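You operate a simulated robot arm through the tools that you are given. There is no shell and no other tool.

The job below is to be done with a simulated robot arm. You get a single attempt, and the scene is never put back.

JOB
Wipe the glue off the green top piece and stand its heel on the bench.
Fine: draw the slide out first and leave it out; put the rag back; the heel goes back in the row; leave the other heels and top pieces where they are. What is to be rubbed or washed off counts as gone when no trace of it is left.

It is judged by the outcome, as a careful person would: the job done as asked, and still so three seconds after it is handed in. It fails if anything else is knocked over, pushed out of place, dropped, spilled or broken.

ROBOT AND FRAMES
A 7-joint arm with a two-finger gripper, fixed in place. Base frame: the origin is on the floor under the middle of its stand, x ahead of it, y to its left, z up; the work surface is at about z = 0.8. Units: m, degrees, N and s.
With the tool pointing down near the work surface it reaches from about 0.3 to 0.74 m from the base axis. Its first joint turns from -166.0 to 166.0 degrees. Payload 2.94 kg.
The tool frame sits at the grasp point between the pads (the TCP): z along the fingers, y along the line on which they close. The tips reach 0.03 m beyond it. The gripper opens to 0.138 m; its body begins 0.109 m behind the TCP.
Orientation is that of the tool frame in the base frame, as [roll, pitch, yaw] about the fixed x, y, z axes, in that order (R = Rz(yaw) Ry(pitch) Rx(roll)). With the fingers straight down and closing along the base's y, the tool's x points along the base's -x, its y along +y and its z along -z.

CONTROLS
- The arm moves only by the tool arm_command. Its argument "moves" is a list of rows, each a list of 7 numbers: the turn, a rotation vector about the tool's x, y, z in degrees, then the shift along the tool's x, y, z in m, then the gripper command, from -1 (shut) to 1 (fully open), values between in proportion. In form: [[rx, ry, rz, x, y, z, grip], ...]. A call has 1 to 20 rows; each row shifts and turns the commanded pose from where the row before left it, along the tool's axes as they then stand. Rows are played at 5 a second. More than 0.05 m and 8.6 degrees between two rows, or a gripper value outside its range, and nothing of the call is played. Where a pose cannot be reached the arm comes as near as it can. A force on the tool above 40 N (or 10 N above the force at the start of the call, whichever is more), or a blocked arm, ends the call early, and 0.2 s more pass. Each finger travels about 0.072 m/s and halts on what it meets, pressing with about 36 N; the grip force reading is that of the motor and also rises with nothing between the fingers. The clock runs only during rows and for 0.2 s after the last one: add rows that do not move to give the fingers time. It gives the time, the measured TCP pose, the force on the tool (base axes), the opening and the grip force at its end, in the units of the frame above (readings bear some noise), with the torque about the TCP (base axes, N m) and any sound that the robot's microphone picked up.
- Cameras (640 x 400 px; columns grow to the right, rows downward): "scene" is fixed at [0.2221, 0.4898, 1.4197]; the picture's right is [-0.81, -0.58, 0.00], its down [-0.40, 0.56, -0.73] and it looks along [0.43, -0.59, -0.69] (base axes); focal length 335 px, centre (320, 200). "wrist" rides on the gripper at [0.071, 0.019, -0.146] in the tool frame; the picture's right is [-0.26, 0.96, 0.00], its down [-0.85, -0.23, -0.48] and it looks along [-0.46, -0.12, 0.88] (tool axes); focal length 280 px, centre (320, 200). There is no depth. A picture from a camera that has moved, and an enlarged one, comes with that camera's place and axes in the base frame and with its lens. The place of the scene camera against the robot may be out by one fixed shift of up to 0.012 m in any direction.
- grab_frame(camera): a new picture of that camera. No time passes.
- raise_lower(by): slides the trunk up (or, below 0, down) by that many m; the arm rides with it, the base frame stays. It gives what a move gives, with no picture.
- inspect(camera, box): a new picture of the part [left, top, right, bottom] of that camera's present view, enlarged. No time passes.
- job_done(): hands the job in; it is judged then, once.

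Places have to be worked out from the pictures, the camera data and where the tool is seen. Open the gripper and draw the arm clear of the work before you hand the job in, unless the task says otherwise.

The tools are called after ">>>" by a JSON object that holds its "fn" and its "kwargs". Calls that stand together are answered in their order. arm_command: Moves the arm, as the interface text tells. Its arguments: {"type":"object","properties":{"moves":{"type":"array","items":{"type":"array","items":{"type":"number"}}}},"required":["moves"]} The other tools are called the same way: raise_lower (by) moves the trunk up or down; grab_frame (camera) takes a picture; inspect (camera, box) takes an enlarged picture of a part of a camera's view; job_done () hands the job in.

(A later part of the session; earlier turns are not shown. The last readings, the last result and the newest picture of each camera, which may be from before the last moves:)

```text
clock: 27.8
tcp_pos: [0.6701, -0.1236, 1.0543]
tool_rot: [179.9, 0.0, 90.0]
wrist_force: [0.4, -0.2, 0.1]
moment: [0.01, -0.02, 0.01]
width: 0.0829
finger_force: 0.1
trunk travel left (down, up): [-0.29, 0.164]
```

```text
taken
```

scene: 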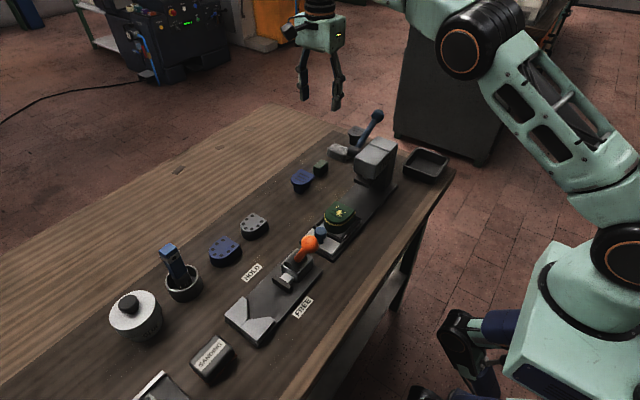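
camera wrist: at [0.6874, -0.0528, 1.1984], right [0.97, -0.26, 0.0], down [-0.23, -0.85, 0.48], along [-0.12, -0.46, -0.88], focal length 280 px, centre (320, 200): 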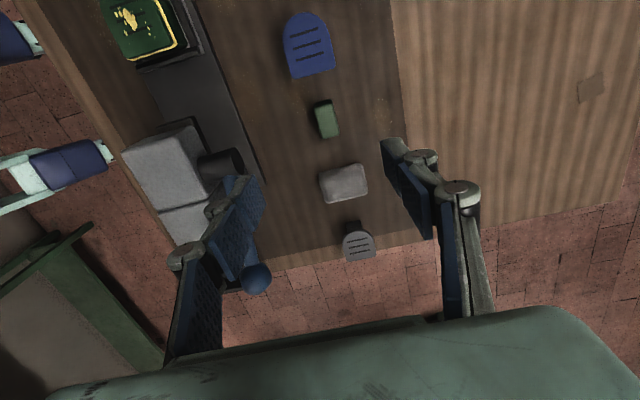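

I enlarge the rag region and the heel on the slide from here.

>>> {"fn": "inspect", "kwargs": {"camera": "wrist", "box": [290, 90, 390, 270]}}

>>> {"fn": "inspect", "kwargs": {"camera": "wrist", "box": [300, 150, 390, 210]}}

>>> {"fn": "inspect", "kwargs": {"camera": "wrist", "box": [90, 0, 230, 90]}}

>>> {"fn": "inspect", "kwargs": {"camera": "scene", "box": [190, 190, 370, 290]}}

```text
2.22 times, centred on (340, 180) of wrist
camera zoom: at [0.6874, -0.0528, 1.1984], right [0.97, -0.26, 0.0], down [-0.23, -0.85, 0.48], along [-0.12, -0.46, -0.88], focal length 623 px, centre (276, 244)
```

zoom: 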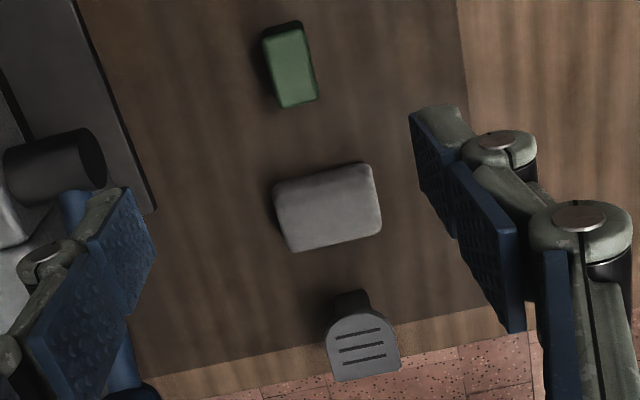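

```text
6.67 times, centred on (345, 180) of wrist
camera zoom: at [0.6874, -0.0528, 1.1984], right [0.97, -0.26, 0.0], down [-0.23, -0.85, 0.48], along [-0.12, -0.46, -0.88], focal length 1869 px, centre (153, 333)
```

zoom: 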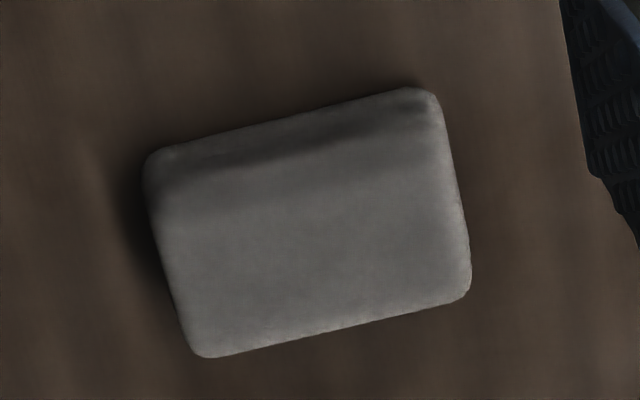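

```text
4.44 times, centred on (160, 45) of wrist
camera zoom: at [0.6874, -0.0528, 1.1984], right [0.97, -0.26, 0.0], down [-0.23, -0.85, 0.48], along [-0.12, -0.46, -0.88], focal length 1246 px, centre (1031, 889)
```

zoom: 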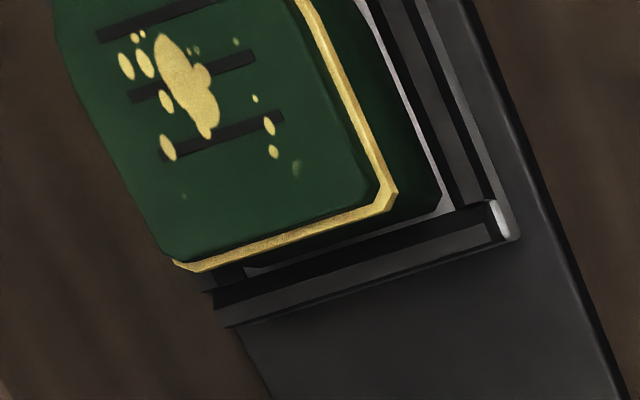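

```text
3.56 times, centred on (280, 240) of scene
camera zoom: at [0.2221, 0.4898, 1.4197], right [-0.81, -0.58, 0.0], down [-0.4, 0.56, -0.73], along [0.43, -0.59, -0.69], focal length 1190 px, centre (462, 58)
```

zoom: 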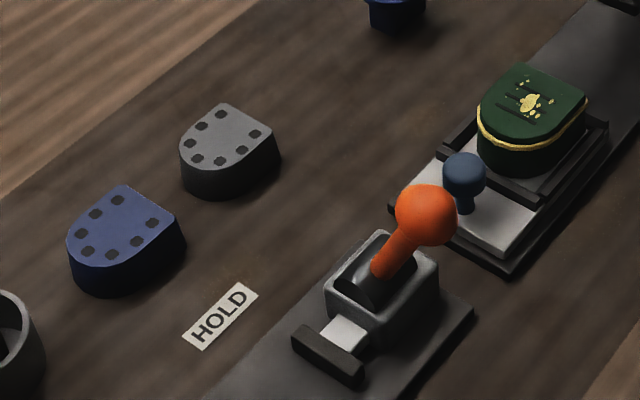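

The rag is about 64 × 43 × 23 mm, centred at (0.677, −0.237) and aligned with x. I move above it at height and descend with the fingers closing along its length, well away from the lever at x<0.59.

>>> {"fn": "arm_command", "kwargs": {"moves": [[0, 0, 0, -0.038, 0.003, 0, 0.2], [0, 0, 0, -0.038, 0.002, 0, 0.2], [0, 0, 0, -0.038, 0.002, 0, 0.2], [0, 0, 0, 0, 0, 0.045, 0.2], [0, 0, 0, 0, 0, 0.045, 0.2], [0, 0, 0, 0, 0, 0.045, 0.2], [0, 0, 0, 0, 0, 0.03, 0.2], [0, 0, 0, 0, 0, 0.0, 0.2]]}}

>>> {"fn": "grab_frame", "kwargs": {"camera": "wrist"}}

>>> {"fn": "inspect", "kwargs": {"camera": "scene", "box": [280, 60, 440, 200]}}

```text
clock: 29.6
tcp_pos: [0.6586, -0.233, 0.8824]
tool_rot: [180.0, 0.0, 90.0]
wrist_force: [0.0, 0.0, -0.2]
moment: [0.01, -0.02, 0.0]
width: 0.0829
finger_force: 0.0
out of reach, approached as far as the arm can: row 2, 3
trunk travel left (down, up): [-0.29, 0.164]
```

```text
taken
camera wrist: at [0.6766, -0.1631, 1.0274], right [0.96, -0.26, 0.0], down [-0.23, -0.85, 0.48], along [-0.12, -0.46, -0.88], focal length 280 px, centre (320, 200)
```

wrist: 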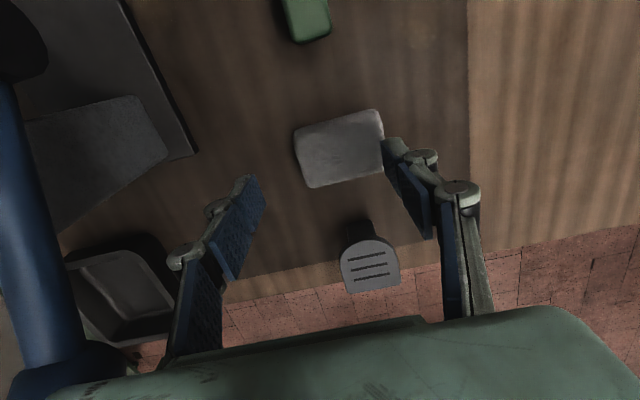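

```text
2.86 times, centred on (360, 130) of scene
camera zoom: at [0.2221, 0.4898, 1.4197], right [-0.81, -0.58, 0.0], down [-0.4, 0.56, -0.73], along [0.43, -0.59, -0.69], focal length 956 px, centre (206, 400)
```

zoom: 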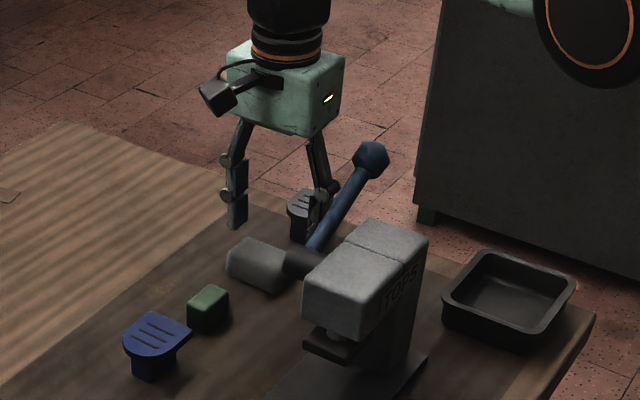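

The reach limit at height left the tool at x≈0.659; lower down more reach should be available. I shift +x by 18 mm at this height and check.

>>> {"fn": "arm_command", "kwargs": {"moves": [[0, 0, 0, 0, 0.009, 0, 0.2], [0, 0, 0, 0, 0.009, 0, 0.2], [0, 0, 0, 0, 0, 0, 0.2]]}}

>>> {"fn": "grab_frame", "kwargs": {"camera": "wrist"}}

```text
clock: 30.4
tcp_pos: [0.6757, -0.2329, 0.8826]
tool_rot: [180.0, -0.1, 90.0]
wrist_force: [-0.6, -0.6, 1.2]
moment: [-0.02, 0.01, 0.01]
width: 0.0832
finger_force: 0.0
trunk travel left (down, up): [-0.29, 0.164]
```

```text
taken
camera wrist: at [0.6943, -0.1631, 1.0272], right [0.96, -0.26, 0.0], down [-0.23, -0.85, 0.48], along [-0.12, -0.46, -0.88], focal length 280 px, centre (320, 200)
```

wrist: 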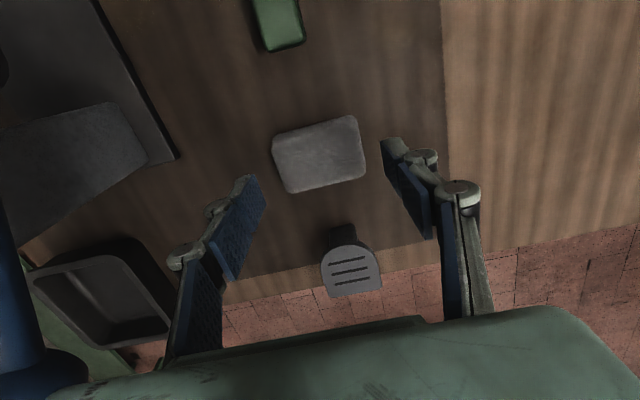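

Rag centred between the pads now. I descend to tips about 8 mm above the bench and close.

>>> {"fn": "arm_command", "kwargs": {"moves": [[0, 0, 0, -0.001, 0.001, 0.022, 0.2], [0, 0, 0, 0, 0, 0.0225, 0.2], [0, 0, 0, 0, 0, 0, 0.2]]}}

>>> {"fn": "grab_frame", "kwargs": {"camera": "wrist"}}

>>> {"fn": "inspect", "kwargs": {"camera": "scene", "box": [300, 100, 400, 180]}}

```text
clock: 31.2
tcp_pos: [0.6755, -0.2334, 0.8389]
tool_rot: [-180.0, -0.1, 90.1]
wrist_force: [-1.2, -0.1, -0.8]
moment: [-0.01, -0.02, 0.0]
width: 0.0826
finger_force: 0.0
trunk travel left (down, up): [-0.29, 0.164]
```

```text
taken
camera wrist: at [0.6939, -0.1639, 0.9837], right [0.96, -0.26, 0.0], down [-0.23, -0.85, 0.48], along [-0.12, -0.46, -0.88], focal length 280 px, centre (320, 200)
```

wrist: 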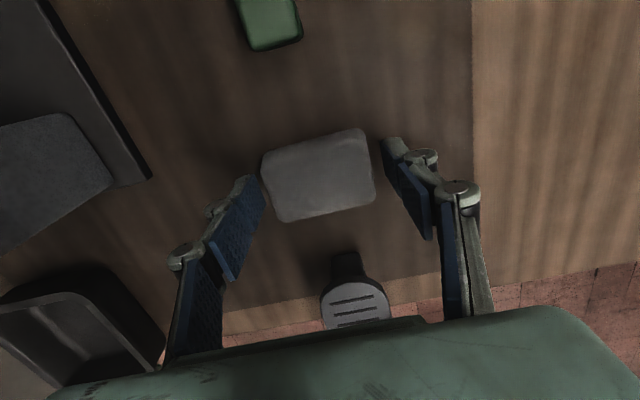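

```text
5.00 times, centred on (350, 140) of scene
camera zoom: at [0.2221, 0.4898, 1.4197], right [-0.81, -0.58, 0.0], down [-0.4, 0.56, -0.73], along [0.43, -0.59, -0.69], focal length 1673 px, centre (170, 500)
```

zoom: 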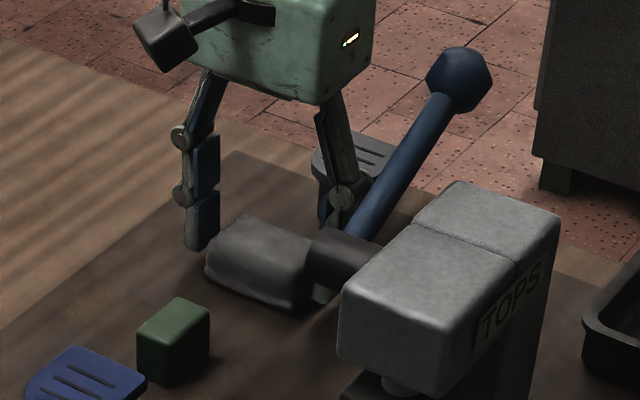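

Fingers straddle the rag on both sides. I close on it.

>>> {"fn": "arm_command", "kwargs": {"moves": [[0, 0, 0, 0, 0, 0, -0.3], [0, 0, 0, 0, 0, 0, -0.4], [0, 0, 0, 0, 0, 0, -0.4]]}}

>>> {"fn": "grab_frame", "kwargs": {"camera": "wrist"}}

```text
clock: 32.0
tcp_pos: [0.6753, -0.2343, 0.8398]
tool_rot: [180.0, 0.0, 90.0]
wrist_force: [0.8, -0.5, 0.2]
moment: [0.03, 0.01, 0.02]
width: 0.0684
finger_force: 36.1
trunk travel left (down, up): [-0.29, 0.164]
```

```text
taken
camera wrist: at [0.6938, -0.164, 0.9839], right [0.96, -0.26, 0.0], down [-0.23, -0.85, 0.48], along [-0.12, -0.46, -0.88], focal length 280 px, centre (320, 200)
```

wrist: 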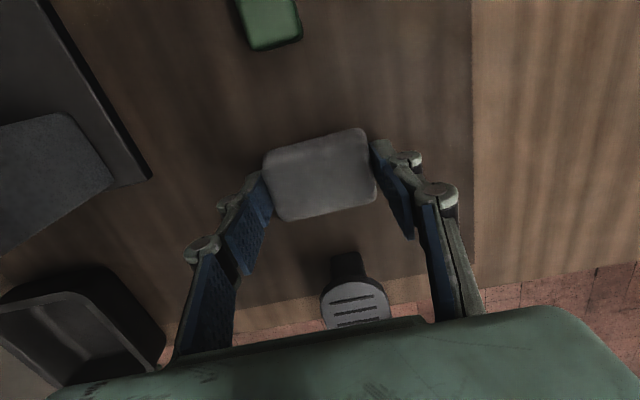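

The rag is gripped at 68 mm width with TCP at (0.6753, −0.2343, 0.8398) – I'll return it to that pose. I lift a bit and check that it comes along.

>>> {"fn": "arm_command", "kwargs": {"moves": [[0, 0, 0, 0, 0, -0.02, -0.5], [0, 0, 0, 0, 0, -0.03, -0.5], [0, 0, 0, 0, 0, -0.03, -0.5], [0, 0, 0, 0, 0, 0, -0.5]]}}

>>> {"fn": "grab_frame", "kwargs": {"camera": "wrist"}}

>>> {"fn": "inspect", "kwargs": {"camera": "scene", "box": [300, 70, 400, 180]}}

```text
clock: 33.0
tcp_pos: [0.675, -0.2331, 0.9169]
tool_rot: [180.0, 0.1, 89.9]
wrist_force: [-1.0, -0.9, -0.1]
moment: [-0.01, -0.02, 0.0]
width: 0.0686
finger_force: 35.8
trunk travel left (down, up): [-0.29, 0.164]
```

```text
taken
camera wrist: at [0.6938, -0.1635, 1.0623], right [0.96, -0.26, 0.0], down [-0.23, -0.85, 0.48], along [-0.13, -0.46, -0.88], focal length 280 px, centre (320, 200)
```

wrist: 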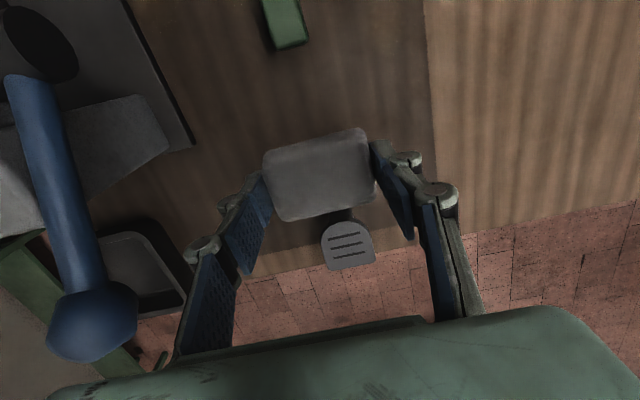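

```text
3.64 times, centred on (350, 125) of scene
camera zoom: at [0.2221, 0.4898, 1.4197], right [-0.81, -0.58, 0.0], down [-0.4, 0.56, -0.73], along [0.43, -0.59, -0.69], focal length 1217 px, centre (211, 473)
```

zoom: 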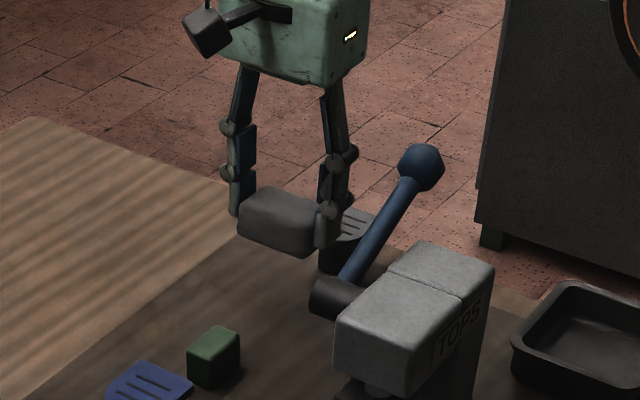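

The rag hangs firmly between the pads, its underside ≈40 mm below the TCP. I carry it at z≈0.95 along +y over the low row items, then −x to above the heel.

>>> {"fn": "arm_command", "kwargs": {"moves": [[0, 0, 0, 0, 0, -0.035, -0.5], [0, 0, 0, 0.044, 0, 0, -0.5], [0, 0, 0, 0.044, 0, 0, -0.5], [0, 0, 0, 0.044, 0, 0, -0.5], [0, 0, 0, 0.044, 0, 0, -0.5], [0, 0, 0, 0.044, 0, 0, -0.5], [0, 0, 0, 0.041, 0, 0, -0.5], [0, 0, 0, 0, -0.041, 0, -0.5], [0, 0, 0, 0, -0.041, 0, -0.5], [0, 0, 0, 0, -0.041, 0, -0.5], [0, 0, 0, 0, -0.041, 0, -0.5], [0, 0, 0, 0, 0, 0, -0.5]]}}

>>> {"fn": "grab_frame", "kwargs": {"camera": "wrist"}}

>>> {"fn": "inspect", "kwargs": {"camera": "scene", "box": [260, 120, 440, 270]}}

```text
clock: 35.6
tcp_pos: [0.5132, 0.0291, 0.9552]
tool_rot: [-179.9, 0.0, 89.9]
wrist_force: [0.8, -0.1, -0.8]
moment: [0.0, 0.0, 0.02]
width: 0.0685
finger_force: 35.8
trunk travel left (down, up): [-0.29, 0.164]
```

```text
taken
camera wrist: at [0.5314, 0.0987, 1.0993], right [0.96, -0.26, 0.0], down [-0.23, -0.85, 0.48], along [-0.12, -0.46, -0.88], focal length 280 px, centre (320, 200)
```

wrist: 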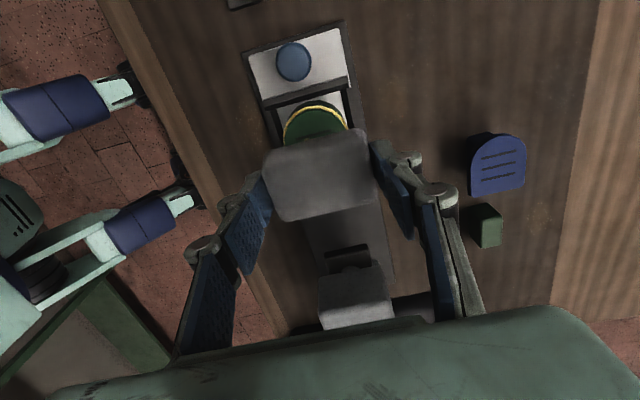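

```text
2.67 times, centred on (350, 195) of scene
camera zoom: at [0.2221, 0.4898, 1.4197], right [-0.81, -0.58, 0.0], down [-0.4, 0.56, -0.73], along [0.43, -0.59, -0.69], focal length 892 px, centre (240, 213)
```

zoom: 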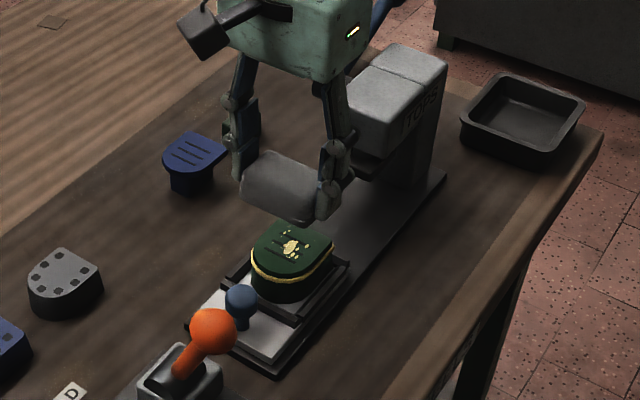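

Above the heel. I descend to just over its top and then feel for contact in small steps.

>>> {"fn": "arm_command", "kwargs": {"moves": [[0, 0, 0, 0, -0.003, 0.02, -0.5], [0, 0, 0, 0, 0, 0.02, -0.5], [0, 0, 0, 0, 0, 0.006, -0.5], [0, 0, 0, 0, 0, 0.003, -0.5], [0, 0, 0, 0, 0, 0, -0.5]]}}

>>> {"fn": "inspect", "kwargs": {"camera": "scene", "box": [310, 170, 410, 250]}}

```text
clock: 36.8
tcp_pos: [0.5094, 0.0285, 0.9048]
tool_rot: [180.0, 0.0, 90.1]
wrist_force: [0.1, -0.2, -1.2]
moment: [0.0, 0.03, 0.01]
width: 0.0684
finger_force: 35.9
trunk travel left (down, up): [-0.29, 0.164]
```

```text
5.00 times, centred on (360, 210) of scene
camera zoom: at [0.2221, 0.4898, 1.4197], right [-0.81, -0.58, 0.0], down [-0.4, 0.56, -0.73], along [0.43, -0.59, -0.69], focal length 1673 px, centre (120, 150)
```

zoom: 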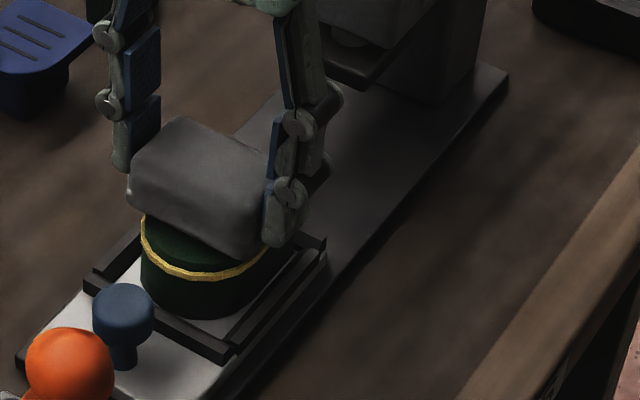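

>>> {"fn": "arm_command", "kwargs": {"moves": [[0, 0, 0, 0, 0, 0.002, -0.5], [0, 0, 0, 0, 0, 0.002, -0.5], [0, 0, 0, 0, 0, 0, -0.5]]}}

```text
clock: 37.6
tcp_pos: [0.509, 0.028, 0.9018]
tool_rot: [-180.0, -0.1, 89.9]
wrist_force: [0.0, 0.6, -0.5]
moment: [0.02, 0.0, 0.02]
width: 0.0685
finger_force: 36.2
trunk travel left (down, up): [-0.29, 0.164]
```

No contact yet at z 0.902; I continue 2 mm at a time.

>>> {"fn": "arm_command", "kwargs": {"moves": [[0, 0, 0, 0, 0, 0.002, -0.5], [0, 0, 0, 0, 0, 0.002, -0.5], [0, 0, 0, 0, 0, 0, -0.5]]}}

```text
clock: 38.4
tcp_pos: [0.509, 0.0279, 0.899]
tool_rot: [179.8, 0.0, 90.0]
wrist_force: [-0.3, 0.1, 11.8]
moment: [-0.04, 0.08, 0.0]
width: 0.0686
finger_force: 36.3
trunk travel left (down, up): [-0.29, 0.164]
```

Contact with 11.8 N. The slide ran very freely in y, so I rub across (along x), with slightly less pressure.

>>> {"fn": "arm_command", "kwargs": {"moves": [[0, 0, 0, 0, 0.006, -0.001, -0.5], [0, 0, 0, 0, 0.006, 0, -0.5], [0, 0, 0, 0, -0.008, 0, -0.5], [0, 0, 0, 0, -0.008, 0, -0.5], [0, 0, 0, 0, -0.008, 0, -0.5], [0, 0, 0, 0, 0.008, 0, -0.5], [0, 0, 0, 0, 0.008, 0, -0.5], [0, 0, 0, 0, 0.008, 0, -0.5], [0, 0, 0, 0, -0.008, 0, -0.5], [0, 0, 0, 0, -0.008, 0, -0.5], [0, 0, 0, 0, -0.008, 0, -0.5], [0, 0, 0, 0, 0.006, 0, -0.5], [0, 0, 0, 0, 0.006, 0, -0.5]]}}

>>> {"fn": "inspect", "kwargs": {"camera": "scene", "box": [310, 170, 410, 250]}}

>>> {"fn": "grab_frame", "kwargs": {"camera": "wrist"}}

```text
clock: 41.2
tcp_pos: [0.5038, 0.0281, 0.9004]
tool_rot: [-179.7, 0.0, 89.9]
wrist_force: [-17.0, 1.3, 20.1]
moment: [-0.03, 0.59, -0.09]
width: 0.0686
finger_force: 35.6
trunk travel left (down, up): [-0.29, 0.164]
```

```text
5.00 times, centred on (360, 210) of scene
camera zoom: at [0.2221, 0.4898, 1.4197], right [-0.81, -0.58, 0.0], down [-0.4, 0.56, -0.73], along [0.43, -0.59, -0.69], focal length 1673 px, centre (120, 150)
```

zoom: 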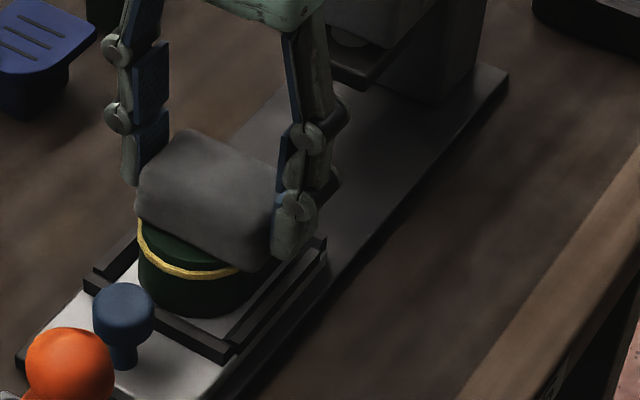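

```text
taken
camera wrist: at [0.5237, 0.0977, 1.0432], right [0.97, -0.26, 0.0], down [-0.23, -0.85, 0.48], along [-0.13, -0.46, -0.88], focal length 280 px, centre (320, 200)
```

wrist: 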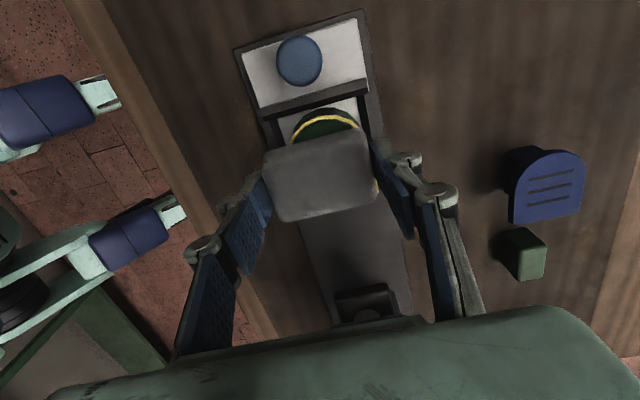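

The drag reached 17 N with 20 N down, more than I want. I lift the rag and look at what is left.

>>> {"fn": "arm_command", "kwargs": {"moves": [[0, 0, 0, 0, 0, -0.004, -0.5], [0, 0, 0, 0, 0, -0.03, -0.5], [0, 0, 0, -0.04, 0, -0.02, -0.5], [0, 0, 0, -0.04, 0, 0, -0.5], [0, 0, 0, 0, 0, 0, -0.5]]}}

>>> {"fn": "grab_frame", "kwargs": {"camera": "wrist"}}

>>> {"fn": "inspect", "kwargs": {"camera": "scene", "box": [310, 180, 390, 250]}}

```text
clock: 42.4
tcp_pos: [0.5106, -0.0532, 0.951]
tool_rot: [180.0, 0.0, 90.0]
wrist_force: [-0.3, -0.3, -0.3]
moment: [-0.01, 0.03, -0.04]
width: 0.0686
finger_force: 35.6
trunk travel left (down, up): [-0.29, 0.164]
```

```text
taken
camera wrist: at [0.5281, 0.0175, 1.0963], right [0.97, -0.26, 0.0], down [-0.23, -0.85, 0.48], along [-0.12, -0.46, -0.88], focal length 280 px, centre (320, 200)
```

wrist: 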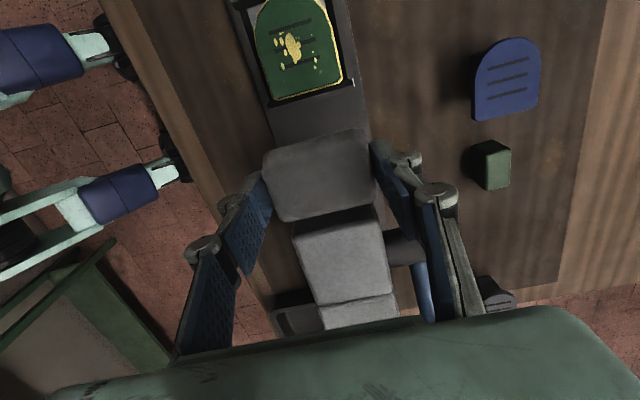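

```text
5.71 times, centred on (350, 215) of scene
camera zoom: at [0.2221, 0.4898, 1.4197], right [-0.81, -0.58, 0.0], down [-0.4, 0.56, -0.73], along [0.43, -0.59, -0.69], focal length 1912 px, centre (149, 114)
```

zoom: 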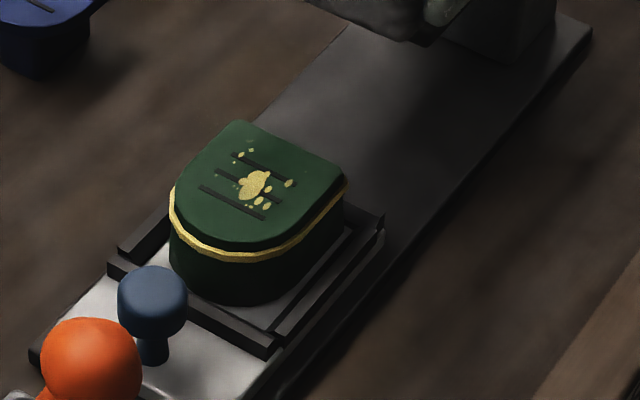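

>>> {"fn": "inspect", "kwargs": {"camera": "wrist", "box": [230, 0, 370, 110]}}

>>> {"fn": "inspect", "kwargs": {"camera": "scene", "box": [335, 195, 375, 225]}}

```text
3.64 times, centred on (300, 55) of wrist
camera zoom: at [0.5281, 0.0175, 1.0963], right [0.97, -0.26, 0.0], down [-0.23, -0.85, 0.48], along [-0.12, -0.46, -0.88], focal length 1020 px, centre (393, 727)
```

zoom: 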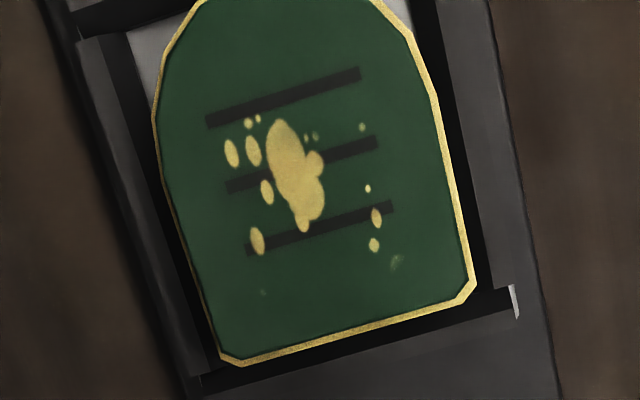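

```text
13.33 times, centred on (355, 210) of scene
camera zoom: at [0.2221, 0.4898, 1.4197], right [-0.81, -0.58, 0.0], down [-0.4, 0.56, -0.73], along [0.43, -0.59, -0.69], focal length 4461 px, centre (-147, 67)
```

zoom: 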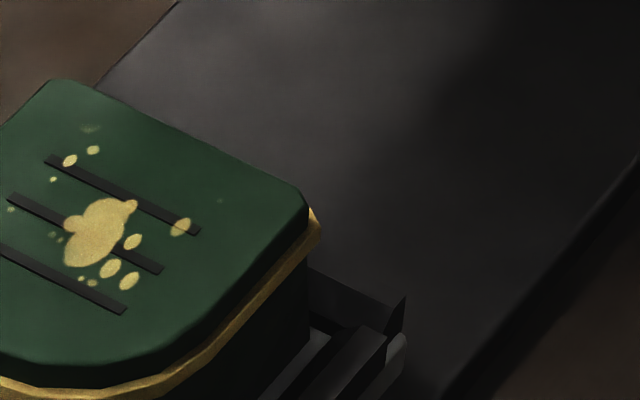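

The blob looks a little paler than before but is still all there, so the rubbing works gradually. I go back and rub with longer cross strokes at moderate pressure.

>>> {"fn": "arm_command", "kwargs": {"moves": [[0, 0, 0, 0.04, 0, 0, -0.5], [0, 0, 0, 0.041, 0, 0.02, -0.5], [0, 0, 0, 0, 0, 0.025, -0.5], [0, 0, 0, 0, 0, 0.005, -0.5], [0, 0, 0, 0, 0, 0.002, -0.5], [0, 0, 0, 0, 0, 0, -0.5]]}}

```text
clock: 43.8
tcp_pos: [0.5083, 0.0278, 0.9001]
tool_rot: [-180.0, 0.0, 90.1]
wrist_force: [0.7, 0.0, -0.7]
moment: [0.0, -0.01, -0.03]
width: 0.0683
finger_force: 36.4
trunk travel left (down, up): [-0.29, 0.164]
```

>>> {"fn": "arm_command", "kwargs": {"moves": [[0, 0, 0, 0, 0, 0.0015, -0.5], [0, 0, 0, 0, 0, 0.0005, -0.5], [0, 0, 0, 0, 0, 0, -0.5]]}}

```text
clock: 44.6
tcp_pos: [0.5091, 0.0287, 0.8993]
tool_rot: [179.9, 0.0, 90.0]
wrist_force: [-0.1, 0.0, 9.2]
moment: [-0.03, -0.08, 0.03]
width: 0.0687
finger_force: 36.2
trunk travel left (down, up): [-0.29, 0.164]
```

9 N of contact. I rub with ±18 mm strokes along x.

>>> {"fn": "arm_command", "kwargs": {"moves": [[0, 0, 0, 0, 0.009, 0, -0.5], [0, 0, 0, 0, 0.009, 0, -0.5], [0, 0, 0, 0, -0.012, 0, -0.5], [0, 0, 0, 0, -0.012, 0, -0.5], [0, 0, 0, 0, -0.012, 0, -0.5], [0, 0, 0, 0, 0.012, 0, -0.5], [0, 0, 0, 0, 0.012, 0, -0.5], [0, 0, 0, 0, 0.012, 0, -0.5], [0, 0, 0, 0, -0.012, 0, -0.5], [0, 0, 0, 0, -0.012, 0, -0.5], [0, 0, 0, 0, -0.012, 0, -0.5], [0, 0, 0, 0, 0.012, 0, -0.5], [0, 0, 0, 0, 0.012, 0, -0.5], [0, 0, 0, 0, 0.012, 0, -0.5], [0, 0, 0, 0, -0.009, 0, -0.5], [0, 0, 0, 0, -0.009, 0, -0.5], [0, 0, 0, 0, 0, 0, -0.5]]}}

>>> {"fn": "grab_frame", "kwargs": {"camera": "wrist"}}

```text
clock: 48.2
tcp_pos: [0.5097, 0.028, 0.8978]
tool_rot: [179.8, 0.0, 90.0]
wrist_force: [7.3, -0.1, 10.4]
moment: [-0.01, -0.29, 0.04]
width: 0.0687
finger_force: 35.6
trunk travel left (down, up): [-0.29, 0.164]
```

```text
taken
camera wrist: at [0.5273, 0.0986, 1.0433], right [0.96, -0.26, 0.0], down [-0.23, -0.85, 0.47], along [-0.12, -0.46, -0.88], focal length 280 px, centre (320, 200)
```

wrist: 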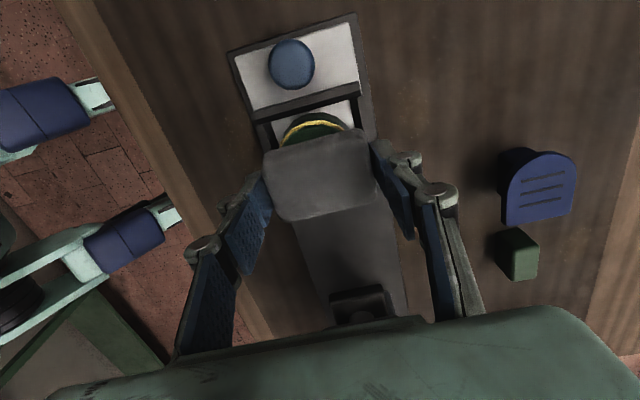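

The rubbing ran with moderate forces. I lift away toward −y and check the top again.

>>> {"fn": "arm_command", "kwargs": {"moves": [[0, 0, 0, 0, 0, -0.005, -0.5], [0, 0, 0, 0, 0, -0.03, -0.5], [0, 0, 0, -0.04, 0, -0.018, -0.5], [0, 0, 0, -0.04, 0, 0, -0.5], [0, 0, 0, 0, 0, 0, -0.5]]}}

>>> {"fn": "inspect", "kwargs": {"camera": "wrist", "box": [230, 0, 370, 110]}}

>>> {"fn": "inspect", "kwargs": {"camera": "scene", "box": [310, 180, 390, 250]}}

```text
clock: 49.4
tcp_pos: [0.5097, -0.049, 0.952]
tool_rot: [-180.0, 0.1, 89.9]
wrist_force: [0.3, -0.2, 1.2]
moment: [0.04, -0.02, -0.02]
width: 0.0686
finger_force: 36.5
trunk travel left (down, up): [-0.29, 0.164]
```

```text
3.64 times, centred on (300, 55) of wrist
camera zoom: at [0.5279, 0.0211, 1.096], right [0.96, -0.26, 0.0], down [-0.23, -0.85, 0.48], along [-0.13, -0.46, -0.88], focal length 1020 px, centre (393, 727)
```

zoom: 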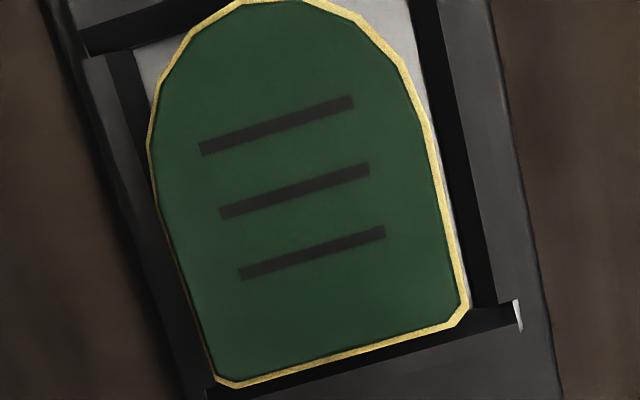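

```text
5.71 times, centred on (350, 215) of scene
camera zoom: at [0.2221, 0.4898, 1.4197], right [-0.81, -0.58, 0.0], down [-0.4, 0.56, -0.73], along [0.43, -0.59, -0.69], focal length 1912 px, centre (149, 114)
```

zoom: 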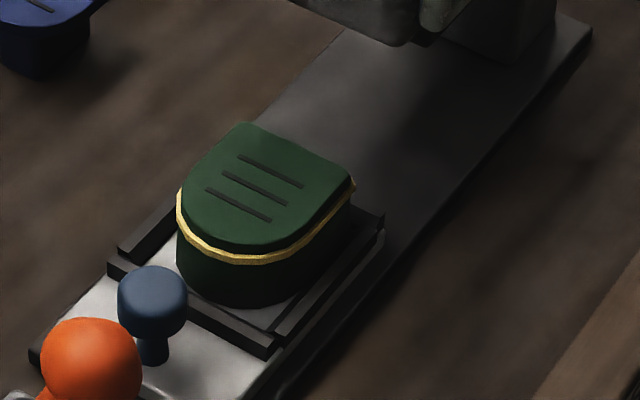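

The smear on top is completely gone. The yellow line at the seam is still there; to find out whether it is wipeable glue, I lower the rag behind the heel's flat back (pushing +y only loads the slide's end stop) and try rubbing there.

>>> {"fn": "arm_command", "kwargs": {"moves": [[0, 0, 0, 0, 0, 0.03, -0.5], [0, 0, 0, 0, 0, 0.03, -0.5], [0, 0, 0, 0, 0, 0.006, -0.5], [0, 0, 0, 0.008, 0, 0, -0.5], [0, 0, 0, 0.005, 0, 0, -0.5], [0, 0, 0, 0, 0, 0, -0.5]]}}

>>> {"fn": "grab_frame", "kwargs": {"camera": "wrist"}}

>>> {"fn": "inspect", "kwargs": {"camera": "scene", "box": [310, 150, 410, 250]}}

```text
clock: 50.8
tcp_pos: [0.5096, -0.0374, 0.8851]
tool_rot: [-180.0, -0.1, 90.0]
wrist_force: [-0.5, 0.8, -0.5]
moment: [0.02, 0.0, 0.0]
width: 0.0688
finger_force: 36.6
trunk travel left (down, up): [-0.29, 0.164]
```

```text
taken
camera wrist: at [0.5277, 0.0322, 1.0294], right [0.96, -0.26, 0.0], down [-0.23, -0.85, 0.48], along [-0.12, -0.46, -0.88], focal length 280 px, centre (320, 200)
```

wrist: 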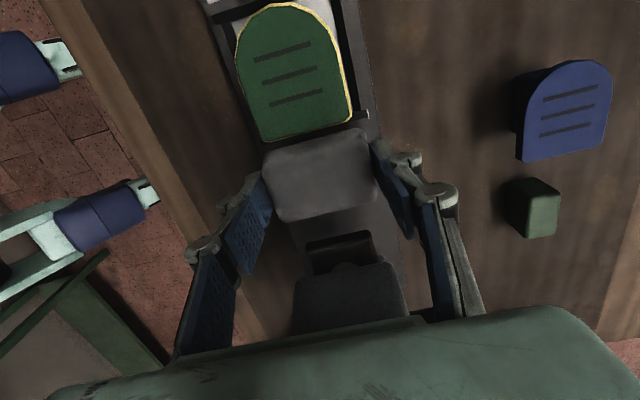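

```text
4.00 times, centred on (360, 200) of scene
camera zoom: at [0.2221, 0.4898, 1.4197], right [-0.81, -0.58, 0.0], down [-0.4, 0.56, -0.73], along [0.43, -0.59, -0.69], focal length 1338 px, centre (160, 200)
```

zoom: 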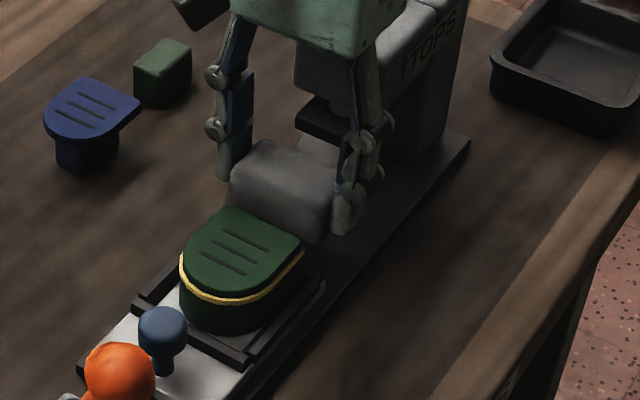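

>>> {"fn": "arm_command", "kwargs": {"moves": [[0, 0, 0, 0.003, 0, 0, -0.5], [0, 0, 0, 0.003, 0, 0, -0.5], [0, 0, 0, 0.003, 0, 0, -0.5], [0, 0, 0, 0, 0, 0, -0.5]]}}

```text
clock: 51.8
tcp_pos: [0.5098, -0.0299, 0.8857]
tool_rot: [-180.0, -0.1, 89.9]
wrist_force: [0.5, -0.3, -0.3]
moment: [-0.03, -0.03, -0.04]
width: 0.0687
finger_force: 35.9
trunk travel left (down, up): [-0.29, 0.164]
```

No contact yet; I go on in small steps.

>>> {"fn": "arm_command", "kwargs": {"moves": [[0, 0, 0, 0.002, 0, 0, -0.5], [0, 0, 0, 0.002, 0, 0, -0.5], [0, 0, 0, 0.002, 0, 0, -0.5], [0, 0, 0, 0, 0, 0, -0.5]]}}

>>> {"fn": "inspect", "kwargs": {"camera": "wrist", "box": [220, 80, 400, 230]}}

```text
clock: 52.8
tcp_pos: [0.5094, -0.0275, 0.886]
tool_rot: [179.9, 0.1, 89.9]
wrist_force: [0.4, -22.5, 5.6]
moment: [-0.73, -1.03, -0.58]
width: 0.0689
finger_force: 35.9
trunk travel left (down, up): [-0.29, 0.164]
```

```text
2.67 times, centred on (310, 155) of wrist
camera zoom: at [0.5276, 0.0433, 1.0306], right [0.96, -0.26, 0.0], down [-0.23, -0.85, 0.48], along [-0.12, -0.46, -0.88], focal length 748 px, centre (347, 320)
```

zoom: 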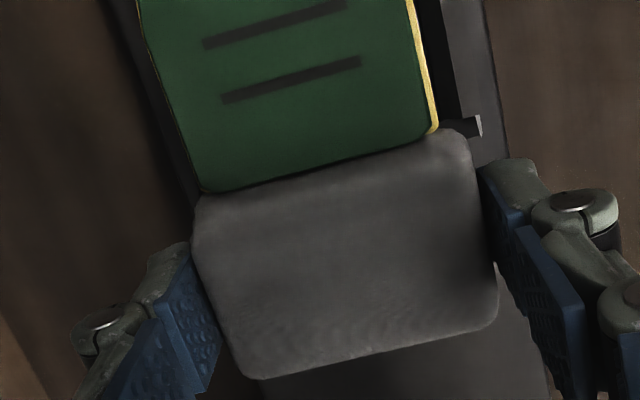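

Contact at 22 N; I ease off 2 mm and rub along x on the back seam.

>>> {"fn": "arm_command", "kwargs": {"moves": [[0, 0, 0, -0.002, 0, 0, -0.5], [0, 0, 0, 0, 0.008, 0, -0.5], [0, 0, 0, 0, -0.01, 0, -0.5], [0, 0, 0, 0, -0.01, 0, -0.5], [0, 0, 0, 0, 0.01, 0, -0.5], [0, 0, 0, 0, 0.01, 0, -0.5], [0, 0, 0, 0, -0.01, 0, -0.5], [0, 0, 0, 0, -0.01, 0, -0.5], [0, 0, 0, 0, 0.01, 0, -0.5], [0, 0, 0, 0, 0.01, 0, -0.5], [0, 0, 0, 0, -0.008, 0, -0.5], [0, 0, 0, 0, 0, 0, -0.5]]}}

>>> {"fn": "inspect", "kwargs": {"camera": "wrist", "box": [220, 0, 400, 230]}}

```text
clock: 55.4
tcp_pos: [0.5083, -0.0272, 0.8857]
tool_rot: [180.0, 0.0, 90.0]
wrist_force: [-6.0, -16.5, 4.5]
moment: [-0.52, 0.32, 0.49]
width: 0.0686
finger_force: 36.1
trunk travel left (down, up): [-0.29, 0.164]
```

```text
1.74 times, centred on (310, 115) of wrist
camera zoom: at [0.5269, 0.0435, 1.0311], right [0.97, -0.26, 0.0], down [-0.23, -0.85, 0.48], along [-0.12, -0.46, -0.88], focal length 488 px, centre (337, 348)
```

zoom: 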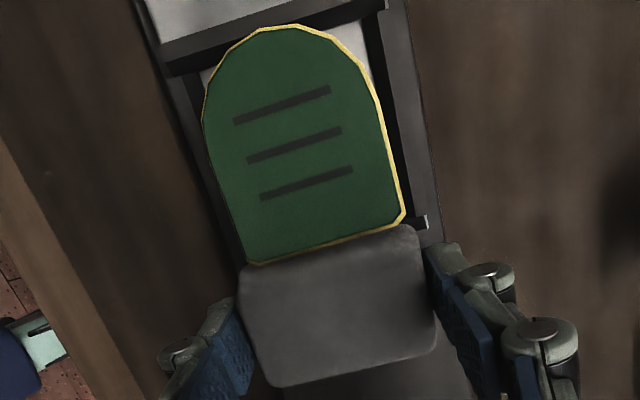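

I draw the rag back and up, then look at the back seam.

>>> {"fn": "arm_command", "kwargs": {"moves": [[0, 0, 0, -0.01, 0, 0, -0.5], [0, 0, 0, -0.012, 0, 0, -0.5], [0, 0, 0, 0, 0, -0.04, -0.5], [0, 0, 0, 0, 0, -0.03, -0.5], [0, 0, 0, 0, 0, 0, -0.5]]}}

>>> {"fn": "inspect", "kwargs": {"camera": "wrist", "box": [220, 0, 380, 120]}}

>>> {"fn": "inspect", "kwargs": {"camera": "scene", "box": [310, 180, 390, 250]}}

```text
clock: 56.6
tcp_pos: [0.5111, -0.0475, 0.9559]
tool_rot: [-179.9, 0.0, 90.1]
wrist_force: [1.4, 1.1, -0.4]
moment: [-0.01, 0.01, 0.0]
width: 0.0686
finger_force: 35.9
trunk travel left (down, up): [-0.29, 0.164]
```

```text
3.33 times, centred on (300, 60) of wrist
camera zoom: at [0.5285, 0.0228, 1.1002], right [0.96, -0.26, 0.0], down [-0.23, -0.85, 0.48], along [-0.12, -0.46, -0.88], focal length 935 px, centre (387, 667)
```

zoom: 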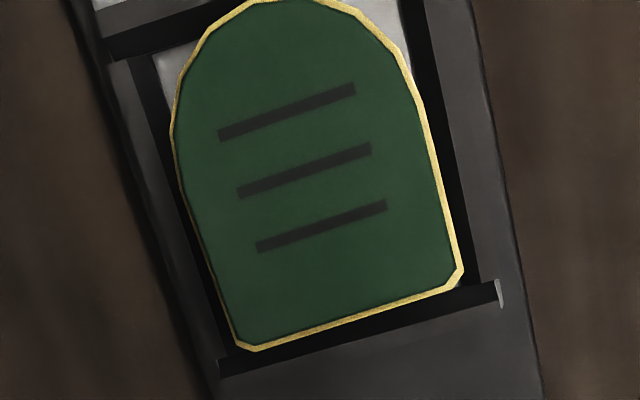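

```text
5.71 times, centred on (350, 215) of scene
camera zoom: at [0.2221, 0.4898, 1.4197], right [-0.81, -0.58, 0.0], down [-0.4, 0.56, -0.73], along [0.43, -0.59, -0.69], focal length 1912 px, centre (149, 114)
```

zoom: 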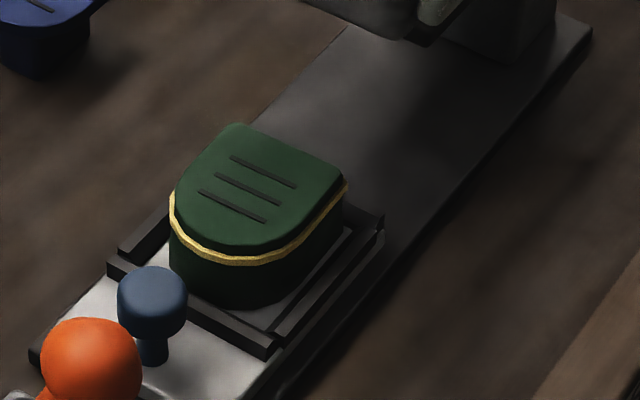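

The seam line looks unchanged. To be sure, I rub the same back seam once more, longer, before concluding that it is part of the joint.

>>> {"fn": "arm_command", "kwargs": {"moves": [[0, 0, 0, 0, 0, 0.04, -0.5], [0, 0, 0, 0, 0, 0.029, -0.5], [0, 0, 0, 0.01, 0, 0, -0.5], [0, 0, 0, 0.01, 0, 0, -0.5], [0, 0, 0, 0.002, 0.008, 0, -0.5], [0, 0, 0, 0, -0.011, 0, -0.5], [0, 0, 0, 0, -0.011, 0, -0.5], [0, 0, 0, 0, 0.011, 0, -0.5], [0, 0, 0, 0, 0.011, 0, -0.5], [0, 0, 0, 0, -0.011, 0, -0.5], [0, 0, 0, 0, -0.011, 0, -0.5], [0, 0, 0, 0, 0.011, 0, -0.5], [0, 0, 0, 0, 0.011, 0, -0.5], [0, 0, 0, 0, -0.011, 0, -0.5], [0, 0, 0, 0, -0.011, 0, -0.5], [0, 0, 0, 0, 0.011, 0, -0.5], [0, 0, 0, 0, 0.011, 0, -0.5], [0, 0, 0, 0, -0.008, 0, -0.5], [0, 0, 0, 0, 0, 0, -0.5]]}}

>>> {"fn": "inspect", "kwargs": {"camera": "wrist", "box": [220, 0, 400, 230]}}

```text
clock: 60.6
tcp_pos: [0.5081, -0.0259, 0.8857]
tool_rot: [180.0, -0.1, 90.1]
wrist_force: [-5.7, -18.5, 4.7]
moment: [-0.63, 0.36, 0.57]
width: 0.0687
finger_force: 35.9
trunk travel left (down, up): [-0.29, 0.164]
```

```text
1.74 times, centred on (310, 115) of wrist
camera zoom: at [0.5262, 0.0441, 1.0303], right [0.97, -0.26, 0.0], down [-0.23, -0.85, 0.48], along [-0.12, -0.46, -0.88], focal length 488 px, centre (337, 348)
```

zoom: 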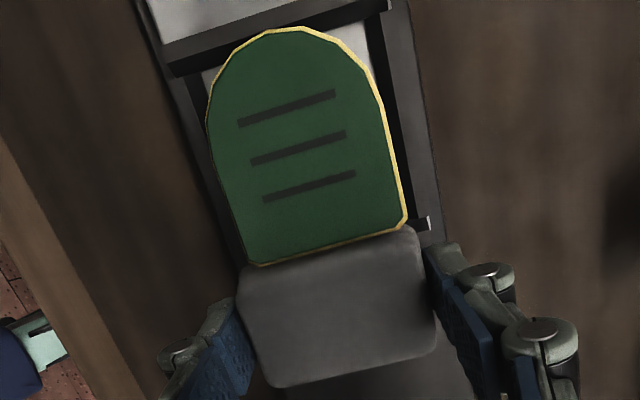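

>>> {"fn": "arm_command", "kwargs": {"moves": [[0, 0, 0, -0.01, 0, 0, -0.5], [0, 0, 0, -0.012, 0, 0, -0.5], [0, 0, 0, 0, 0, -0.04, -0.5], [0, 0, 0, 0, 0, -0.03, -0.5], [0, 0, 0, 0, 0, 0, -0.5]]}}

>>> {"fn": "inspect", "kwargs": {"camera": "wrist", "box": [220, 0, 380, 120]}}

>>> {"fn": "inspect", "kwargs": {"camera": "wrist", "box": [270, 60, 350, 110]}}

>>> {"fn": "inspect", "kwargs": {"camera": "scene", "box": [310, 180, 390, 250]}}

```text
clock: 61.8
tcp_pos: [0.5117, -0.0487, 0.9563]
tool_rot: [-180.0, 0.0, 90.0]
wrist_force: [-0.4, -0.3, -0.7]
moment: [-0.01, 0.02, -0.04]
width: 0.0687
finger_force: 35.7
trunk travel left (down, up): [-0.29, 0.164]
```

```text
3.33 times, centred on (300, 60) of wrist
camera zoom: at [0.53, 0.0217, 1.0998], right [0.96, -0.26, 0.0], down [-0.23, -0.85, 0.48], along [-0.12, -0.46, -0.88], focal length 935 px, centre (387, 667)
```

zoom: 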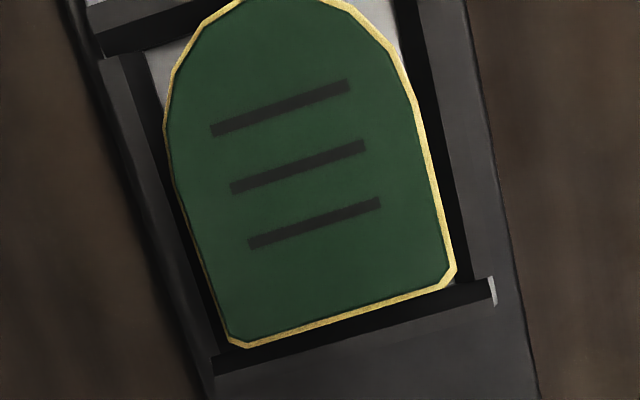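

```text
8.00 times, centred on (310, 85) of wrist
camera zoom: at [0.53, 0.0217, 1.0998], right [0.96, -0.26, 0.0], down [-0.23, -0.85, 0.48], along [-0.12, -0.46, -0.88], focal length 2243 px, centre (400, 1120)
```

zoom: 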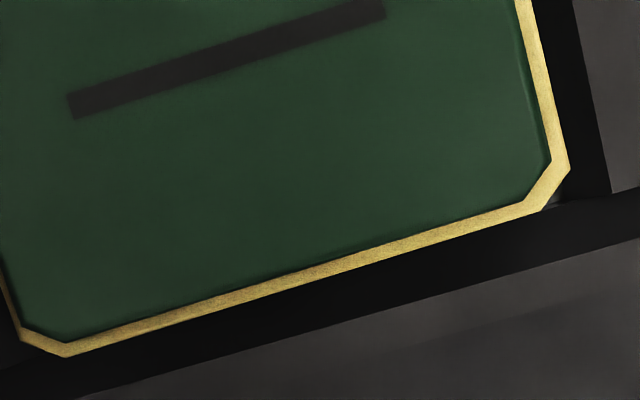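

```text
5.71 times, centred on (350, 215) of scene
camera zoom: at [0.2221, 0.4898, 1.4197], right [-0.81, -0.58, 0.0], down [-0.4, 0.56, -0.73], along [0.43, -0.59, -0.69], focal length 1912 px, centre (149, 114)
```

zoom: 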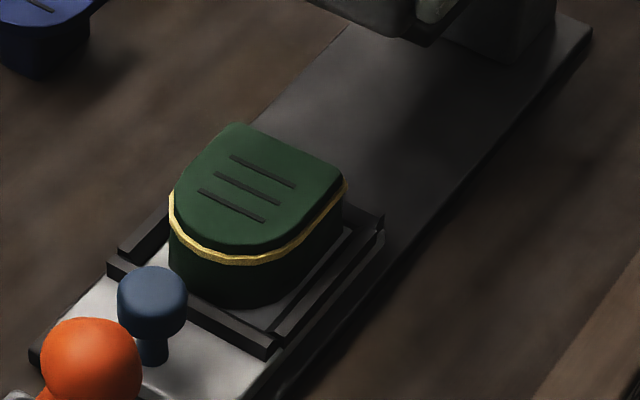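

The seam line is a solid uniform band that does not react at all, so it is the joint itself; the glue smear was the mark on top. For certainty that no faint trace remains on top I give the face one more rub.

>>> {"fn": "arm_command", "kwargs": {"moves": [[0, 0, 0, 0.04, -0.002, 0, -0.5], [0, 0, 0, 0.037, 0, 0.02, -0.5], [0, 0, 0, 0, 0, 0.025, -0.5], [0, 0, 0, 0, 0, 0.009, -0.5], [0, 0, 0, 0, 0, 0.002, -0.5], [0, 0, 0, 0, 0, 0, -0.5]]}}

```text
clock: 63.2
tcp_pos: [0.5091, 0.0291, 0.8992]
tool_rot: [179.9, -0.1, 90.0]
wrist_force: [0.2, -0.1, 0.0]
moment: [0.02, -0.02, 0.03]
width: 0.0686
finger_force: 36.4
trunk travel left (down, up): [-0.29, 0.164]
```

>>> {"fn": "arm_command", "kwargs": {"moves": [[0, 0, 0, 0, 0, 0.002, -0.5], [0, 0, 0, 0, 0.009, 0.0005, -0.5], [0, 0, 0, 0, 0.009, 0, -0.5], [0, 0, 0, 0, -0.012, 0, -0.5], [0, 0, 0, 0, -0.012, 0, -0.5], [0, 0, 0, 0, -0.012, 0, -0.5], [0, 0, 0, 0, 0.012, 0, -0.5], [0, 0, 0, 0, 0.012, 0, -0.5], [0, 0, 0, 0, 0.012, 0, -0.5], [0, 0, 0, 0, -0.012, 0, -0.5], [0, 0, 0, 0, -0.012, 0, -0.5], [0, 0, 0, 0, -0.012, 0, -0.5], [0, 0, 0, 0, 0.012, 0, -0.5], [0, 0, 0, 0, 0.012, 0, -0.5], [0, 0, 0, 0, 0.012, 0, -0.5], [0, 0, 0, 0, -0.009, 0, -0.5], [0, 0, 0, 0, -0.009, 0, -0.5], [0, 0, 0, 0, 0, -0.005, -0.5], [0, 0, 0, 0, 0, -0.03, -0.5]]}}

>>> {"fn": "inspect", "kwargs": {"camera": "scene", "box": [310, 160, 410, 250]}}

```text
clock: 67.2
tcp_pos: [0.507, 0.031, 0.9334]
tool_rot: [-179.8, 0.0, 90.0]
wrist_force: [0.5, 0.4, 0.1]
moment: [-0.04, -0.01, 0.03]
width: 0.0686
finger_force: 36.3
trunk travel left (down, up): [-0.29, 0.164]
```

```text
4.44 times, centred on (360, 205) of scene
camera zoom: at [0.2221, 0.4898, 1.4197], right [-0.81, -0.58, 0.0], down [-0.4, 0.56, -0.73], along [0.43, -0.59, -0.69], focal length 1487 px, centre (142, 178)
```

zoom: 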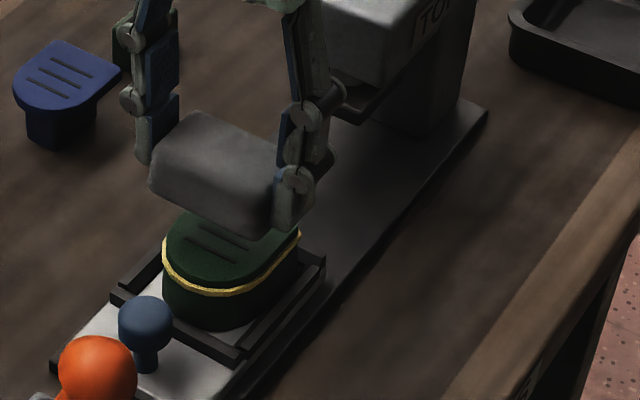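

The top is clean. Now I carry the rag back the same way: +x, then −y along the row at z≈0.955.

>>> {"fn": "arm_command", "kwargs": {"moves": [[0, 0, 0, 0, 0, -0.022, -0.5], [0, 0, 0, 0, 0.042, 0, -0.5], [0, 0, 0, 0, 0.042, 0, -0.5], [0, 0, 0, 0, 0.042, 0, -0.5], [0, 0, 0, 0, 0.042, 0, -0.5], [0, 0, 0, -0.044, 0, 0, -0.5], [0, 0, 0, -0.044, 0, 0, -0.5], [0, 0, 0, -0.044, 0, 0, -0.5], [0, 0, 0, -0.044, 0, 0, -0.5], [0, 0, 0, -0.044, 0, 0, -0.5], [0, 0, 0, -0.044, 0, 0, -0.5], [0, 0, 0, 0, 0, 0.03, -0.5], [0, 0, 0, 0, 0, 0.03, -0.5], [0, 0, 0, 0, 0, 0, -0.5]]}}

>>> {"fn": "grab_frame", "kwargs": {"camera": "wrist"}}

```text
clock: 70.2
tcp_pos: [0.677, -0.2355, 0.8951]
tool_rot: [180.0, 0.0, 90.0]
wrist_force: [0.1, 0.4, -0.5]
moment: [0.0, 0.03, 0.01]
width: 0.0687
finger_force: 36.3
trunk travel left (down, up): [-0.29, 0.164]
```

```text
taken
camera wrist: at [0.6946, -0.1643, 1.0392], right [0.97, -0.26, 0.0], down [-0.23, -0.85, 0.48], along [-0.12, -0.46, -0.88], focal length 280 px, centre (320, 200)
```

wrist: 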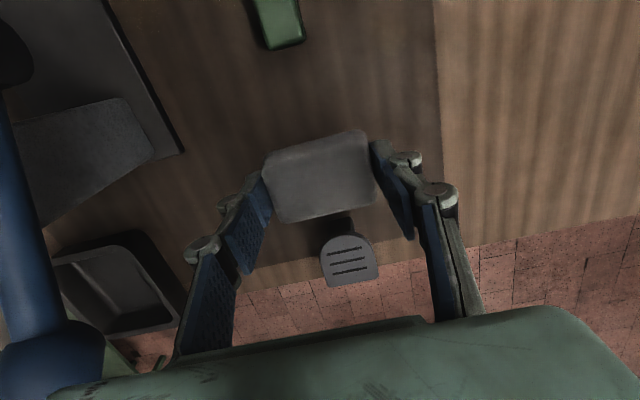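

Right over the rag's old spot. I descend, with the last millimetres in small steps.

>>> {"fn": "arm_command", "kwargs": {"moves": [[0, 0, 0, 0.001, -0.0015, 0.025, -0.5], [0, 0, 0, 0, 0, 0.02, -0.5], [0, 0, 0, 0, 0, 0.006, -0.5], [0, 0, 0, 0, 0, 0.002, -0.5], [0, 0, 0, 0, 0, 0, -0.5]]}}

```text
clock: 71.4
tcp_pos: [0.6731, -0.2338, 0.8423]
tool_rot: [-180.0, 0.0, 90.1]
wrist_force: [-0.2, 1.5, -0.3]
moment: [-0.03, -0.01, 0.0]
width: 0.0687
finger_force: 35.4
trunk travel left (down, up): [-0.29, 0.164]
```

>>> {"fn": "arm_command", "kwargs": {"moves": [[0, 0, 0, 0, 0.001, 0.0015, -0.5], [0, 0, 0, 0, 0, 0.001, -0.5], [0, 0, 0, 0, 0, 0, -0.5]]}}

```text
clock: 72.2
tcp_pos: [0.6735, -0.2344, 0.8388]
tool_rot: [180.0, 0.0, 90.0]
wrist_force: [-1.0, 0.0, -0.4]
moment: [-0.02, 0.01, -0.01]
width: 0.0685
finger_force: 35.7
trunk travel left (down, up): [-0.29, 0.164]
```

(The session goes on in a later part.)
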